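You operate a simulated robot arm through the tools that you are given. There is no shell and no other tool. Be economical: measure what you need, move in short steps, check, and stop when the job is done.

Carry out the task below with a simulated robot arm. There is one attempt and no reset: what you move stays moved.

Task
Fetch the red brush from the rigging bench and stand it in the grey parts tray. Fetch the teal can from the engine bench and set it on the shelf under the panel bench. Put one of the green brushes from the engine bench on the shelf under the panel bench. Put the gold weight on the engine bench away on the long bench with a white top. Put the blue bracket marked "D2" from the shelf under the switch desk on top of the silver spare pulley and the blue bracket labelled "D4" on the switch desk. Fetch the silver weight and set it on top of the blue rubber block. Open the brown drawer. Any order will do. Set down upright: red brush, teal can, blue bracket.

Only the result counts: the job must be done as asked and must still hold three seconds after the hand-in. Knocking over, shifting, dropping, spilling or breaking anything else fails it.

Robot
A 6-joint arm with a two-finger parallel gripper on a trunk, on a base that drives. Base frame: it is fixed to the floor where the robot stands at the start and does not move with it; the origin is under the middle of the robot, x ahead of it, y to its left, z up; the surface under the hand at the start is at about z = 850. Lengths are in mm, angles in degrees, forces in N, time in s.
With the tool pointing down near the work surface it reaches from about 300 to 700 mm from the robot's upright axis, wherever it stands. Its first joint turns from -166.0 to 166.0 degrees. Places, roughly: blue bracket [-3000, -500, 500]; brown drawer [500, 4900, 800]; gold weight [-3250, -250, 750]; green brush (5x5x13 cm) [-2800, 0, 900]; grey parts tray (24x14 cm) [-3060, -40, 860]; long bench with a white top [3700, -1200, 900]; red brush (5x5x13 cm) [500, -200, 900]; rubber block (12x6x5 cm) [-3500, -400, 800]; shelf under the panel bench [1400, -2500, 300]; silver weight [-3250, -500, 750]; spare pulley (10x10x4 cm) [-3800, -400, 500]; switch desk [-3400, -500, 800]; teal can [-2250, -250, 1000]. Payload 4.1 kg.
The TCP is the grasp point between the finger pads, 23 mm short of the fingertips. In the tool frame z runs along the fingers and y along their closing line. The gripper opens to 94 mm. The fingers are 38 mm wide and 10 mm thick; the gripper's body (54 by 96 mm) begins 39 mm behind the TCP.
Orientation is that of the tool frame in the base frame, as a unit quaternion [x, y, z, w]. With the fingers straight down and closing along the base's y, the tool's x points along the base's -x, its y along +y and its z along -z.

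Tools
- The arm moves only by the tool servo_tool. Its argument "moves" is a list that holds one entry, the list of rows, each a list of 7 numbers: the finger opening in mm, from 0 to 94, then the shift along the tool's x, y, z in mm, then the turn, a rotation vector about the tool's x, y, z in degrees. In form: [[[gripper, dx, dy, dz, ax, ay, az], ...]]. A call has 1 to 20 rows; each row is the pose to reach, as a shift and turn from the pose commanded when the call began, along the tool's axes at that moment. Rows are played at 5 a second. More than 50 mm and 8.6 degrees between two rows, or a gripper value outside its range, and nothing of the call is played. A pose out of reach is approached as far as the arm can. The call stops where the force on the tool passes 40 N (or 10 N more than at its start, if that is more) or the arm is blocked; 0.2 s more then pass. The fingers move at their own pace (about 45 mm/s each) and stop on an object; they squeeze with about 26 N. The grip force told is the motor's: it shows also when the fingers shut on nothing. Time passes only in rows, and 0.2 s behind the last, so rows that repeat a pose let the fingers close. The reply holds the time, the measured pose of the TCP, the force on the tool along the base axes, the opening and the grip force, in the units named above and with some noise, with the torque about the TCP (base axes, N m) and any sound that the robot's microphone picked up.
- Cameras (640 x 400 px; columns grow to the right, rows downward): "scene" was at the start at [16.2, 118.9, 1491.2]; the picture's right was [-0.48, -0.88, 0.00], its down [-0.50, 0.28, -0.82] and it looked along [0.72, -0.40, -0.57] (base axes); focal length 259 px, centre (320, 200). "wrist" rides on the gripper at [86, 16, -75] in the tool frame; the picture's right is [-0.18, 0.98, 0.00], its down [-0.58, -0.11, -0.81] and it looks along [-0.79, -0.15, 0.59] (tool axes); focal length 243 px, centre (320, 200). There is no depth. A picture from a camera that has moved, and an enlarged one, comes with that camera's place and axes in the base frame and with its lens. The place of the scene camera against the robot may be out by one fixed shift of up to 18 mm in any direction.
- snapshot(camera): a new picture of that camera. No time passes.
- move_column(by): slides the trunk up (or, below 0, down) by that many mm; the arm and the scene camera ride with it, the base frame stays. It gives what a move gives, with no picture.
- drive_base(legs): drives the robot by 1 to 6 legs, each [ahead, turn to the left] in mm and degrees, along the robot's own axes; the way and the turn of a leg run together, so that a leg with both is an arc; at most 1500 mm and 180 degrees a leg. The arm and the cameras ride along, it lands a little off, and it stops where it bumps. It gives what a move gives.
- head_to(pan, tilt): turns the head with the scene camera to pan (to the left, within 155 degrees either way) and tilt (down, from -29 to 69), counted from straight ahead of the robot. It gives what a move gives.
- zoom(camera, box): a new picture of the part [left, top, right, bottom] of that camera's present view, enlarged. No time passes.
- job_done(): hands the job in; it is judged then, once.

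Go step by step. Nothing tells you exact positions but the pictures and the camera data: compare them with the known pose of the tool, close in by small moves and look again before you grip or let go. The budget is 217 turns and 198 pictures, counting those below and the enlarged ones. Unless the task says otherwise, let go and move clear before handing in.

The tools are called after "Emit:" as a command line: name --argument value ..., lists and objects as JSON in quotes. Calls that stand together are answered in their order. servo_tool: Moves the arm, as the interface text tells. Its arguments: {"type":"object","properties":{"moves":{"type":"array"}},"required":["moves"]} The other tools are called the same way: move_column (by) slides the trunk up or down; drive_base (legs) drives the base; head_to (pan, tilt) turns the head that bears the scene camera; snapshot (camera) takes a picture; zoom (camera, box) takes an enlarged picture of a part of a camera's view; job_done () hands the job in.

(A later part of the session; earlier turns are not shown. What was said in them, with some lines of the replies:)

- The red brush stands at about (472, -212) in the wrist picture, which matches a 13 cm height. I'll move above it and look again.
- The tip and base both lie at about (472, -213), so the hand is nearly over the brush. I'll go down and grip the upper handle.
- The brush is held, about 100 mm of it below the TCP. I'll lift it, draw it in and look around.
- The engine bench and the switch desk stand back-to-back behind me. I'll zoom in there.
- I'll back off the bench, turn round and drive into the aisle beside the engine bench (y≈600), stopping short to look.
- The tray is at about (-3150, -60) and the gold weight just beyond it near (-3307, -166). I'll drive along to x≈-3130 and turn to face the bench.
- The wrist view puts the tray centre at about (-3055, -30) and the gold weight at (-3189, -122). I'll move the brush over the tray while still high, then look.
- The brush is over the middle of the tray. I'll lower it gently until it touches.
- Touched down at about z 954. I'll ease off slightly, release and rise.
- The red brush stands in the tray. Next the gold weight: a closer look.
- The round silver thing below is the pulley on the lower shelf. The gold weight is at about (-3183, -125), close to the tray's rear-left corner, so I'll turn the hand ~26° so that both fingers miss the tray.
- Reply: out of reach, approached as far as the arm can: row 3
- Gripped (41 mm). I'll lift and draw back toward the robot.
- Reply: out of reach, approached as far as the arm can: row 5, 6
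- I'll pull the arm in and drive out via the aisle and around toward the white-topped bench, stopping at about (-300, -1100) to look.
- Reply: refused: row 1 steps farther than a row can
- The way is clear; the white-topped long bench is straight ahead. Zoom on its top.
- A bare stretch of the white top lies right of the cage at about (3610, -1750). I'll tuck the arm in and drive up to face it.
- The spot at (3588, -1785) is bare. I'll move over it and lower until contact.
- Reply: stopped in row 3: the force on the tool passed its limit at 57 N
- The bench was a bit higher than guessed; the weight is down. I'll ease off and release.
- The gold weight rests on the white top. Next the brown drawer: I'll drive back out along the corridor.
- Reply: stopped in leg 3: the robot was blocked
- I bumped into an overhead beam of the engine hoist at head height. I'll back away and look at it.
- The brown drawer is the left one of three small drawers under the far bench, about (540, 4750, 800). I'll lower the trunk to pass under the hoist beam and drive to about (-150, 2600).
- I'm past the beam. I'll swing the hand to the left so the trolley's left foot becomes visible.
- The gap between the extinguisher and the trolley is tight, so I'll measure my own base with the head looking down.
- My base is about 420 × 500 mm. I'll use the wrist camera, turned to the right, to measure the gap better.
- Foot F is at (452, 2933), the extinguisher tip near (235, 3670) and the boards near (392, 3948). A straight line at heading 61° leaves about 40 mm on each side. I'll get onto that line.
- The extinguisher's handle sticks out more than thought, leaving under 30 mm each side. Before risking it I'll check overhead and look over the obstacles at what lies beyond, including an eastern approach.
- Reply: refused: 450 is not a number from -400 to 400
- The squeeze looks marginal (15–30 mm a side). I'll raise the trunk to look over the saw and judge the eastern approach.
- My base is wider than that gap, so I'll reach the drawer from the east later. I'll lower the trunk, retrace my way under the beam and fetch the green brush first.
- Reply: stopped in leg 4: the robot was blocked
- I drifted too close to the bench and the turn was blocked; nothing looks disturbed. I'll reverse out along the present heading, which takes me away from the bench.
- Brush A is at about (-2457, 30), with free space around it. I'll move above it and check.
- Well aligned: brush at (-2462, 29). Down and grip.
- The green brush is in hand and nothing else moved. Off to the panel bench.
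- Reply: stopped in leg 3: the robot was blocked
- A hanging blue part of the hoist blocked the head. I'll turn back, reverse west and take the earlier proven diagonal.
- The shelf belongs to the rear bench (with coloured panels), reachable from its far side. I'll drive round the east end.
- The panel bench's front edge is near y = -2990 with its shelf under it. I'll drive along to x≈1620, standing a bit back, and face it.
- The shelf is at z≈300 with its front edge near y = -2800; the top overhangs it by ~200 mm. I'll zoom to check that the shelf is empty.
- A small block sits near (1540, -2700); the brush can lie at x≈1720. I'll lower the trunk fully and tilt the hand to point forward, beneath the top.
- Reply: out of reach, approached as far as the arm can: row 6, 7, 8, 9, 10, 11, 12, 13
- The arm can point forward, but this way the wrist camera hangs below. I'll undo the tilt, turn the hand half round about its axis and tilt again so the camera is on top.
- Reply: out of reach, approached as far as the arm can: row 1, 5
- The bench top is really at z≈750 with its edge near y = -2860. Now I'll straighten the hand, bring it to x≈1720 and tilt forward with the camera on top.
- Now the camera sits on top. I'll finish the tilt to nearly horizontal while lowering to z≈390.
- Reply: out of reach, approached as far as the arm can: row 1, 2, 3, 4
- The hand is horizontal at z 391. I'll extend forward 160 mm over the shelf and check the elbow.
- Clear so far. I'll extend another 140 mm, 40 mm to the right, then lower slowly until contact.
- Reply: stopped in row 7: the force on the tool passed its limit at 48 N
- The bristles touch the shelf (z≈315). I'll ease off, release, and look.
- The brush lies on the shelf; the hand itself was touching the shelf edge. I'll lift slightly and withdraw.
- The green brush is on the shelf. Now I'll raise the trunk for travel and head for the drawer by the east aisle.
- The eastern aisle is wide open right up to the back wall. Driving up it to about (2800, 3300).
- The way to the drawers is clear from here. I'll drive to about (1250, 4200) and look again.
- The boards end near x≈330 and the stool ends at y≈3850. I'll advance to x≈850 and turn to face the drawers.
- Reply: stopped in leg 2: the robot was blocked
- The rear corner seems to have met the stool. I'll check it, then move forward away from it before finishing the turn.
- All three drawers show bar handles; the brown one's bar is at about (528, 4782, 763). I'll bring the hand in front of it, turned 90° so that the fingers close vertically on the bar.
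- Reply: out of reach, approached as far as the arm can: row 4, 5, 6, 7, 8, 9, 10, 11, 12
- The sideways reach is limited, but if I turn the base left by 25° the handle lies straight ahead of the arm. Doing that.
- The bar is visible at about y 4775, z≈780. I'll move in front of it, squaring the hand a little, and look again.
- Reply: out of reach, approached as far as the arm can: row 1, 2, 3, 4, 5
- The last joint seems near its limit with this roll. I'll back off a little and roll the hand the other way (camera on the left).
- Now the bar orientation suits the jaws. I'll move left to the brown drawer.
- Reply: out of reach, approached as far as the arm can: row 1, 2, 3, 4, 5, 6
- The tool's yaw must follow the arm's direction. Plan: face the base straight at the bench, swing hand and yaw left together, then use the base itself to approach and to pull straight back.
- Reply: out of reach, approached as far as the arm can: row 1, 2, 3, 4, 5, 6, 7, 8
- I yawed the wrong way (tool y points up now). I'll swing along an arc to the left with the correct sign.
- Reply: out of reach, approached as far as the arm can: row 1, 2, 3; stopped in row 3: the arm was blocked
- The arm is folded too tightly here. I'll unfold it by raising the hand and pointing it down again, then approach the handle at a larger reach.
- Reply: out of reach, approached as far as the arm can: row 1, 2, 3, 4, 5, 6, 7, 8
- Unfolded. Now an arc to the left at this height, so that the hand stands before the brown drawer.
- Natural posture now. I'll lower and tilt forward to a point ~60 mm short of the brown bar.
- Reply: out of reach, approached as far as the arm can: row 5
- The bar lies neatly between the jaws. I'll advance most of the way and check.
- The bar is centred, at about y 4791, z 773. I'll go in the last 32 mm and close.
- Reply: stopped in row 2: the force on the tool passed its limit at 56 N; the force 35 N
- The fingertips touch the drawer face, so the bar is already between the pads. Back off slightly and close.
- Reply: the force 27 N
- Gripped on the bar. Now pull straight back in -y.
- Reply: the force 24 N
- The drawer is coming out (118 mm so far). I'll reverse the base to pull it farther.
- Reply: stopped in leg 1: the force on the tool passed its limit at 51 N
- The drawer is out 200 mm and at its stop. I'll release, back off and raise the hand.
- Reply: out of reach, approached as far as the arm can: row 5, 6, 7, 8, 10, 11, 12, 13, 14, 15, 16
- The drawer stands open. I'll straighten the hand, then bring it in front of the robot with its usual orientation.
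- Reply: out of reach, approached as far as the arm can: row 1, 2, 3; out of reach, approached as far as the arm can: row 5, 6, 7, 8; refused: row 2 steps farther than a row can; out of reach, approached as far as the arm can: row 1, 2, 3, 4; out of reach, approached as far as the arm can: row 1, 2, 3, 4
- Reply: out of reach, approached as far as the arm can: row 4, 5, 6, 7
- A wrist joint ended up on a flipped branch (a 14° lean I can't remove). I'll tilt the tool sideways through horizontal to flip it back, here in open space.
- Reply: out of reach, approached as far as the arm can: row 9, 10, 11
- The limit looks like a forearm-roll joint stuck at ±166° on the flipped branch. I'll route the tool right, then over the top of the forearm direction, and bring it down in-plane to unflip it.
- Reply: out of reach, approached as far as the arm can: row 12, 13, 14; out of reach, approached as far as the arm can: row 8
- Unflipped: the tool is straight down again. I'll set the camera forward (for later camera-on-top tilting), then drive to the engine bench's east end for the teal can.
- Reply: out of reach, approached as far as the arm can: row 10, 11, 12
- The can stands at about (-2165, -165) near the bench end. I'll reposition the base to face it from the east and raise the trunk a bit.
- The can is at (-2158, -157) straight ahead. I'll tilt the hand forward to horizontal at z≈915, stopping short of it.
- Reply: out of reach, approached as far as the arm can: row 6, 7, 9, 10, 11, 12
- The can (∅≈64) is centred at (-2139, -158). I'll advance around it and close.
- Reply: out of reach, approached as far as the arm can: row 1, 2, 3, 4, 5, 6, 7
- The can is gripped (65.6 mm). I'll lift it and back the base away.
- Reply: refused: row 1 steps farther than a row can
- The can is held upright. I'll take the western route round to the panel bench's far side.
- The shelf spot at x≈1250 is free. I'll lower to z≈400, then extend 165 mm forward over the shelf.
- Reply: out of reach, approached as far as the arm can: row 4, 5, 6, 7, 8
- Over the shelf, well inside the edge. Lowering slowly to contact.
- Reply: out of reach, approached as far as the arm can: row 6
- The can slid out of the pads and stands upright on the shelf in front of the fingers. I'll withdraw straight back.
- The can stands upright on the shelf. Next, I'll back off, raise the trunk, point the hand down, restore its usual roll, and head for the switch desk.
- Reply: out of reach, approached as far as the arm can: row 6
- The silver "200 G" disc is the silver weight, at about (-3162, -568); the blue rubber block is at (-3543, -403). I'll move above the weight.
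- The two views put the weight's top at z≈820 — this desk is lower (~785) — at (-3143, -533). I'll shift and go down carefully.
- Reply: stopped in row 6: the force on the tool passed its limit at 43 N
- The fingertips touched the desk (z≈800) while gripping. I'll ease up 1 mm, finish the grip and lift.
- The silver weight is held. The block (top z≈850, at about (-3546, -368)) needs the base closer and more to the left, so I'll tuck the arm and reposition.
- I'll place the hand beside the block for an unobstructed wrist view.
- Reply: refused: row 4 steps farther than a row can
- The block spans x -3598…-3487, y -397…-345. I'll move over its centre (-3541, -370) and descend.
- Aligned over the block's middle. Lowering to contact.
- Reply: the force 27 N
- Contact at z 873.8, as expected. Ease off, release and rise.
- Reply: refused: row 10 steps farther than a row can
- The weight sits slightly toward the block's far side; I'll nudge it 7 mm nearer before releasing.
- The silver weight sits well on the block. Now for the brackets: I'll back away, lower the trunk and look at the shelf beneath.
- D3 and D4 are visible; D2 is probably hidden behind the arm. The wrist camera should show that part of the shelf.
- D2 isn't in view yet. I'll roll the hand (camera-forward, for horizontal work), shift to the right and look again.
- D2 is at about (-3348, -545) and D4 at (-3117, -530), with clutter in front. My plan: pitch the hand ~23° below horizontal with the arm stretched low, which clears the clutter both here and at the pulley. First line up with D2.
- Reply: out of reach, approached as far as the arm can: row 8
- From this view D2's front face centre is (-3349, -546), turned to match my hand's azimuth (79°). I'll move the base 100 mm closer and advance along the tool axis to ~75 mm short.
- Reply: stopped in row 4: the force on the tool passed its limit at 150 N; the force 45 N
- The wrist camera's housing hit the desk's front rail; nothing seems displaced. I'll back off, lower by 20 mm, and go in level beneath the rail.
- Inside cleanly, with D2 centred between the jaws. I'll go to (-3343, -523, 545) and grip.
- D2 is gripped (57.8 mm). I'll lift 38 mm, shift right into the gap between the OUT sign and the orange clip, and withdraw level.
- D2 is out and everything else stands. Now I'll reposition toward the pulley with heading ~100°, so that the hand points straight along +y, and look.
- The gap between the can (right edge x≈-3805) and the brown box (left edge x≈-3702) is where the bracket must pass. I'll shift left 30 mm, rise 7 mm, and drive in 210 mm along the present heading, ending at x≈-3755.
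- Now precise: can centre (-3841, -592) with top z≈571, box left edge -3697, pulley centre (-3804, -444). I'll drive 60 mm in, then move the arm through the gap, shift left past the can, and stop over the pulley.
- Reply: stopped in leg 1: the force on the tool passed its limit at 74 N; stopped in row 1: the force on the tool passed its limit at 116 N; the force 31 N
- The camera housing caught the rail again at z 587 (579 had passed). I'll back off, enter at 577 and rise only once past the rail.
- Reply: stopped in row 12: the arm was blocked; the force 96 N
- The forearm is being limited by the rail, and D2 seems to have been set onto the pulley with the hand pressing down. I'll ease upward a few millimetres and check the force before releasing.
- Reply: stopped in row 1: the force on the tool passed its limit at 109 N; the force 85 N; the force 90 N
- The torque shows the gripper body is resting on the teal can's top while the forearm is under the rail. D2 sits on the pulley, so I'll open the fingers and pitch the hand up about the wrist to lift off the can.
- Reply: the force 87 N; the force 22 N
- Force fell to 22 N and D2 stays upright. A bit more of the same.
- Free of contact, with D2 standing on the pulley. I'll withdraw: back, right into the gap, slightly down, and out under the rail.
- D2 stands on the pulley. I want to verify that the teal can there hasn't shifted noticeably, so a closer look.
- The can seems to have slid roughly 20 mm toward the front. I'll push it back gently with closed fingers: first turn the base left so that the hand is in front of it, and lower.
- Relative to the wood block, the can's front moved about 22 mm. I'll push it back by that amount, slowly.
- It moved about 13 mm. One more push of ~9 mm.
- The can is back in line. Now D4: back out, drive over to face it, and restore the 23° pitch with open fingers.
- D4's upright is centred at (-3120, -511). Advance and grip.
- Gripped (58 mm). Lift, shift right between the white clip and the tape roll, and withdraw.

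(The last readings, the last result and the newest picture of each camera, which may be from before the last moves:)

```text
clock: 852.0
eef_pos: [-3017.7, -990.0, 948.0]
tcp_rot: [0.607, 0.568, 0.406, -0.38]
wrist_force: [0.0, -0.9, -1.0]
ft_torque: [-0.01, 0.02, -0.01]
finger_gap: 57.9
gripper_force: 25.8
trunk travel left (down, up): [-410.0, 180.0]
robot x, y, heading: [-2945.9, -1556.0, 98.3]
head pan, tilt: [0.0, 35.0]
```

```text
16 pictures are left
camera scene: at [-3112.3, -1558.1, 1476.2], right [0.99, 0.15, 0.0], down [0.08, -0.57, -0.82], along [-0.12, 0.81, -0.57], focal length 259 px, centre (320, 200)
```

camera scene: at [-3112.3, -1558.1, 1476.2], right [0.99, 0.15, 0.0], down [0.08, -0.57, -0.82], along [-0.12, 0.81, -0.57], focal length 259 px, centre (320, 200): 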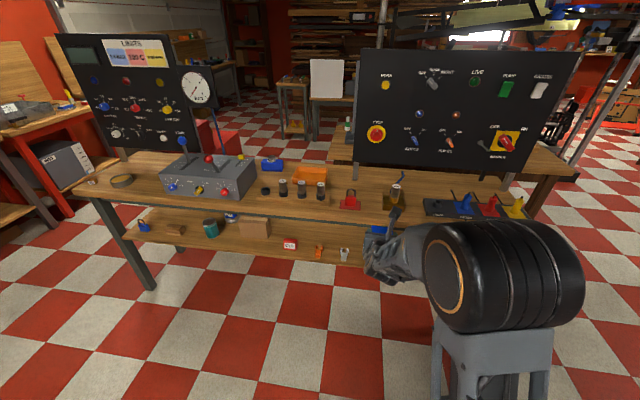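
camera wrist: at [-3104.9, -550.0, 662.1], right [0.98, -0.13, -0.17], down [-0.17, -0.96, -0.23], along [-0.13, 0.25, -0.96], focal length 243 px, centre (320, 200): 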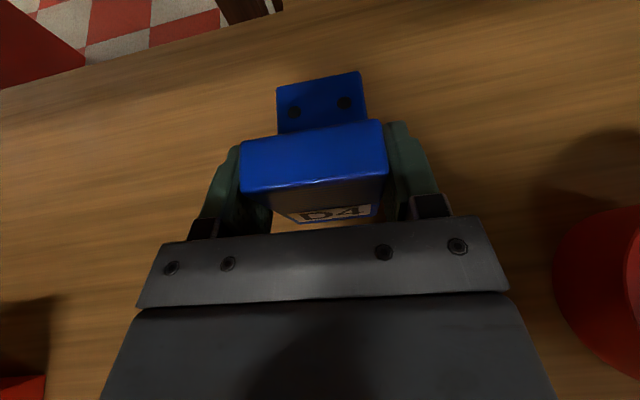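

D4 is out. I'll look for a free spot on the desk top.

Emit:
zoom --camera "scene" --box '[230, 150, 470, 250]'

```text
2.67 times, centred on (350, 200) of scene
camera zoom: at [-3112.3, -1558.1, 1476.2], right [0.99, 0.15, 0.0], down [0.08, -0.57, -0.82], along [-0.12, 0.81, -0.57], focal length 691 px, centre (240, 200)
```

zoom: 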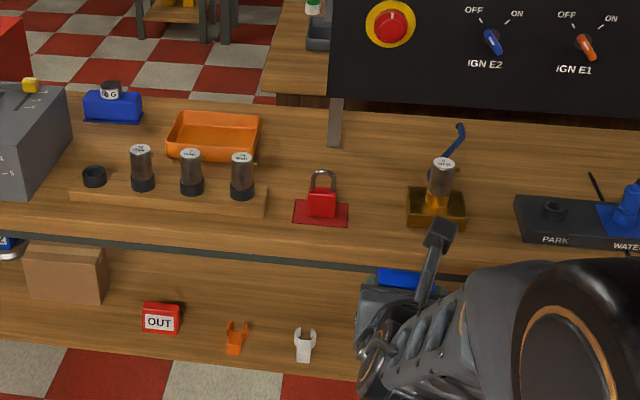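

The gap between the red lock mat and the brass fixture, at about (-3030, -650), is free. I'll drive forward and bring the bracket over it.

Emit:
drive_base --legs '[[300, 0]]'

Emit:
servo_tool --moves '[[[30, 1, 14, 2, 0, 0, 0], [30, 2, 28, 4, 0, 0, 0], [30, -8, 28, 28, 0, 0, 0], [30, -8, 28, 28, 0, 0, 0]]]'

Emit:
snapshot --camera "wrist"

```text
clock: 854.0
eef_pos: [-3061.5, -700.7, 948.5]
tcp_rot: [0.607, 0.568, 0.406, -0.38]
wrist_force: [0.4, 0.2, -0.1]
ft_torque: [-0.04, -0.01, 0.04]
finger_gap: 57.8
gripper_force: 25.9
trunk travel left (down, up): [-410.0, 180.0]
robot x, y, heading: [-2987.1, -1268.9, 98.5]
head pan, tilt: [0.0, 35.0]
```

```text
clock: 855.0
eef_pos: [-3032.6, -678.3, 928.9]
tcp_rot: [0.608, 0.567, 0.406, -0.379]
wrist_force: [-0.2, -0.3, -1.1]
ft_torque: [0.01, 0.03, 0.03]
finger_gap: 57.8
gripper_force: 26.4
trunk travel left (down, up): [-410.0, 180.0]
robot x, y, heading: [-2989.2, -1266.7, 98.6]
head pan, tilt: [0.0, 35.0]
```

```text
14 pictures are left
camera wrist: at [-3016.6, -715.7, 1037.7], right [0.98, -0.14, -0.17], down [-0.17, -0.96, -0.23], along [-0.13, 0.25, -0.96], focal length 243 px, centre (320, 200)
```

wrist: 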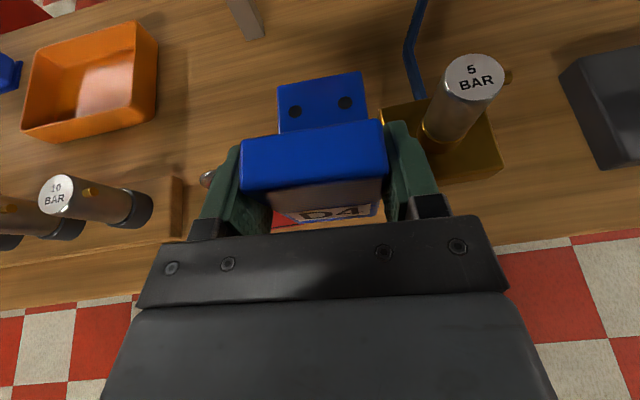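

The gap is too tight beside the mat. The left end of the desk, around (-4050, -645), is wide open, so I'll carry D4 there.

Emit:
drive_base --legs '[[-200, 0], [0, 81.5], [1010, 0], [0, -81.5]]'

Emit:
head_to --pan 0 --tilt 35

Emit:
snapshot --camera "scene"

```text
clock: 868.3
eef_pos: [-4004.2, -857.6, 929.5]
tcp_rot: [0.609, 0.566, 0.407, -0.378]
wrist_force: [-0.3, -0.1, -0.4]
ft_torque: [-0.01, 0.04, 0.01]
finger_gap: 57.5
gripper_force: 25.6
trunk travel left (down, up): [-410.0, 180.0]
robot x, y, heading: [-3963.2, -1446.9, 98.1]
head pan, tilt: [0.0, 35.0]
```

```text
clock: 868.9
eef_pos: [-4004.6, -857.7, 929.6]
tcp_rot: [0.61, 0.566, 0.407, -0.378]
wrist_force: [-0.7, 0.6, -0.1]
ft_torque: [-0.04, 0.01, 0.0]
finger_gap: 57.7
gripper_force: 26.4
trunk travel left (down, up): [-410.0, 180.0]
robot x, y, heading: [-3960.6, -1447.1, 98.3]
head pan, tilt: [0.0, 35.0]
```

```text
13 pictures are left
camera scene: at [-4131.9, -1446.0, 1476.2], right [0.99, 0.14, 0.0], down [0.08, -0.57, -0.82], along [-0.11, 0.81, -0.57], focal length 259 px, centre (320, 200)
```

scene: 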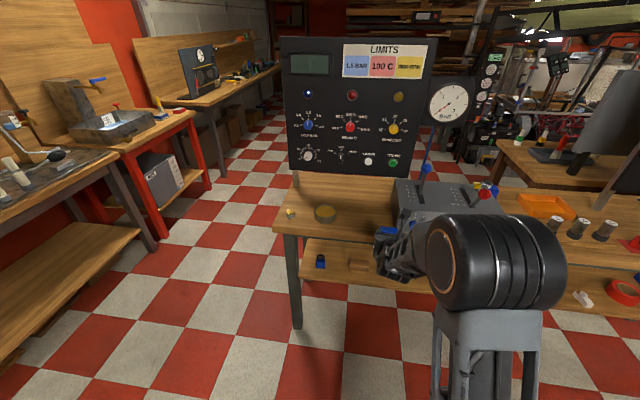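

The spot at about (-4045, -645) between the jar and the control box is free. Drive in and lower.

Emit:
drive_base --legs '[[213, 0]]'

Emit:
servo_tool --moves '[[[30, -28, 0, 11, 0, 0, 0], [30, -50, 0, 20, 0, 0, 0], [30, -50, 0, 20, 0, 0, 0]]]'

Emit:
snapshot --camera "wrist"

```text
clock: 870.5
eef_pos: [-4035.7, -653.0, 929.9]
tcp_rot: [0.609, 0.567, 0.407, -0.378]
wrist_force: [0.2, -0.5, -0.9]
ft_torque: [-0.02, -0.02, -0.01]
finger_gap: 57.6
gripper_force: 25.9
trunk travel left (down, up): [-410.0, 180.0]
robot x, y, heading: [-3992.7, -1247.4, 98.0]
head pan, tilt: [0.0, 35.0]
```

```text
clock: 871.3
eef_pos: [-4034.4, -651.3, 875.8]
tcp_rot: [0.609, 0.566, 0.408, -0.378]
wrist_force: [0.4, 0.5, -1.6]
ft_torque: [-0.03, 0.0, -0.01]
finger_gap: 58.0
gripper_force: 26.4
trunk travel left (down, up): [-410.0, 180.0]
robot x, y, heading: [-3991.9, -1241.6, 98.0]
head pan, tilt: [0.0, 35.0]
```

```text
12 pictures are left
camera wrist: at [-4020.2, -688.9, 984.8], right [0.98, -0.14, -0.17], down [-0.18, -0.96, -0.23], along [-0.13, 0.25, -0.96], focal length 243 px, centre (320, 200)
```

wrist: 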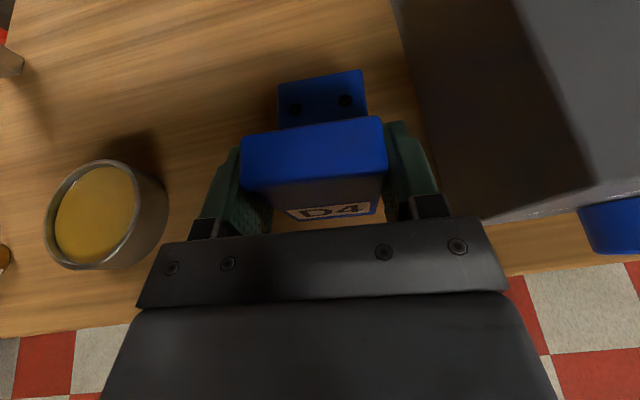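

Clear all round. Lower to contact and release.

Emit:
servo_tool --moves '[[[30, -11, 0, 4.5, 0, 0, 0], [30, -15, 0, 6, 0, 0, 0], [30, -18, 0, 7.2, 0, 0, 0], [30, -20, 0, 8, 0, 0, 0], [30, -22, 0, 9, 0, 0, 0], [30, -24, 0, 10, 0, 0, 0]]]'

```text
clock: 872.7
eef_pos: [-4037.6, -654.3, 851.3]
tcp_rot: [0.61, 0.566, 0.408, -0.376]
wrist_force: [3.7, -2.9, 16.9]
ft_torque: [-0.21, 0.08, 0.0]
finger_gap: 57.8
gripper_force: 25.7
trunk travel left (down, up): [-410.0, 180.0]
robot x, y, heading: [-3994.9, -1244.9, 98.2]
head pan, tilt: [0.0, 35.0]
```

Emit:
servo_tool --moves '[[[30, 1.5, 0, -0.6, 0, 0, 0], [60, 1.5, 0, -0.6, 0, 0, 0], [75, 1.5, 0, -0.6, 0, 0, 0], [90, 1.5, 0, -0.6, 0, 0, 0], [90, 1.5, 0, -0.6, 0, 0, 0], [90, 2, 0, -30, 0, 0, 0], [90, 2, 0, -70, 0, 0, 0], [90, 2, 0, -110, 0, 0, 0], [90, 2, 0, -150, 0, 0, 0]]]'

Emit:
drive_base --legs '[[-200, 0]]'

Emit:
snapshot --camera "scene"

Emit:
zoom --camera "scene" --box '[260, 150, 560, 320]'

```text
clock: 874.7
eef_pos: [-4049.3, -771.3, 908.4]
tcp_rot: [0.609, 0.567, 0.407, -0.378]
wrist_force: [-0.3, 0.3, -0.1]
ft_torque: [-0.01, -0.02, 0.02]
finger_gap: 89.7
gripper_force: 0.0
out of reach, approached as far as the arm can: row 9
trunk travel left (down, up): [-410.0, 180.0]
robot x, y, heading: [-3993.9, -1244.2, 98.3]
head pan, tilt: [0.0, 35.0]
```

```text
clock: 876.3
eef_pos: [-4022.2, -970.2, 908.5]
tcp_rot: [0.608, 0.568, 0.406, -0.379]
wrist_force: [-0.1, -0.2, -0.3]
ft_torque: [-0.02, 0.01, -0.01]
finger_gap: 89.9
gripper_force: 0.1
trunk travel left (down, up): [-410.0, 180.0]
robot x, y, heading: [-3960.5, -1439.6, 98.6]
head pan, tilt: [0.0, 35.0]
```

```text
11 pictures are left
camera scene: at [-4132.4, -1439.9, 1476.2], right [0.99, 0.14, 0.0], down [0.08, -0.57, -0.82], along [-0.12, 0.81, -0.57], focal length 259 px, centre (320, 200)
```

scene: 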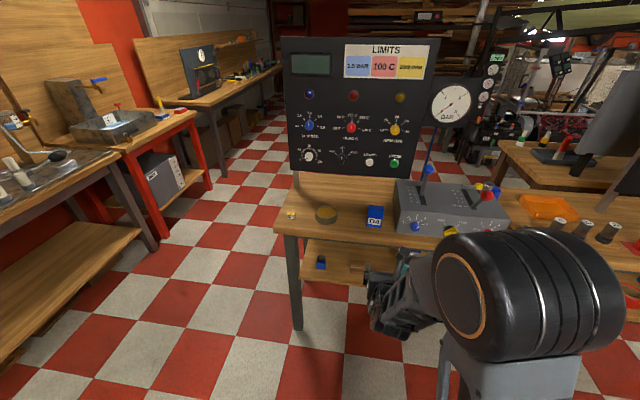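

```text
2.13 times, centred on (410, 235) of scene
camera zoom: at [-4132.4, -1439.9, 1476.2], right [0.99, 0.14, 0.0], down [0.08, -0.57, -0.82], along [-0.12, 0.81, -0.57], focal length 553 px, centre (128, 125)
```

zoom: 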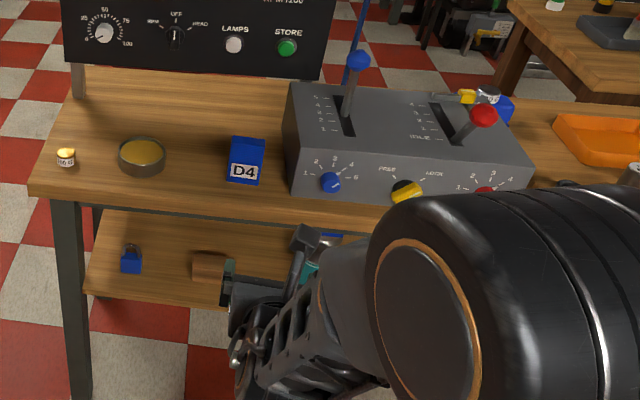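

D4 stands upright on the switch desk, and the silver weight is still on the rubber block. Everything asked for has been placed and the hand is clear, so I'm handing in.

Emit:
job_done

```text
The job is handed in.
```

All the tasks are done and I've handed in. Two risks remain: other objects moved or were bumped along the way, and the last few placements weren't looked at again right before hand-in.

| Item | Where it is now |
|---|---|
| Red brush | Standing upright in the grey parts tray |
| Teal can | Upright on the shelf under the panel bench; it slid out of the fingers as I set it down |
| Green brush | Lying on the shelf under the panel bench |
| Gold weight | On the long bench with the white top |
| Bracket D2 | Upright on the silver spare pulley |
| Bracket D4 | Upright on the left end of the switch desk |
| Silver weight | On the blue rubber block |
| Brown drawer | Pulled out about 200 mm, to its stop |

- **Other can moved:** while placing D2, the gripper pressed on the other teal can on the shelf under the switch desk. It slid about 20 mm forward, and I pushed it back to within a few millimetres of where it was.
- **Bumps:** while driving, I touched an overhead beam and a hanging part of the engine hoist, the engine bench and the stool near the drawer. The wrist camera also hit the front rail of the switch desk. Nothing looked disturbed in the pictures afterwards.
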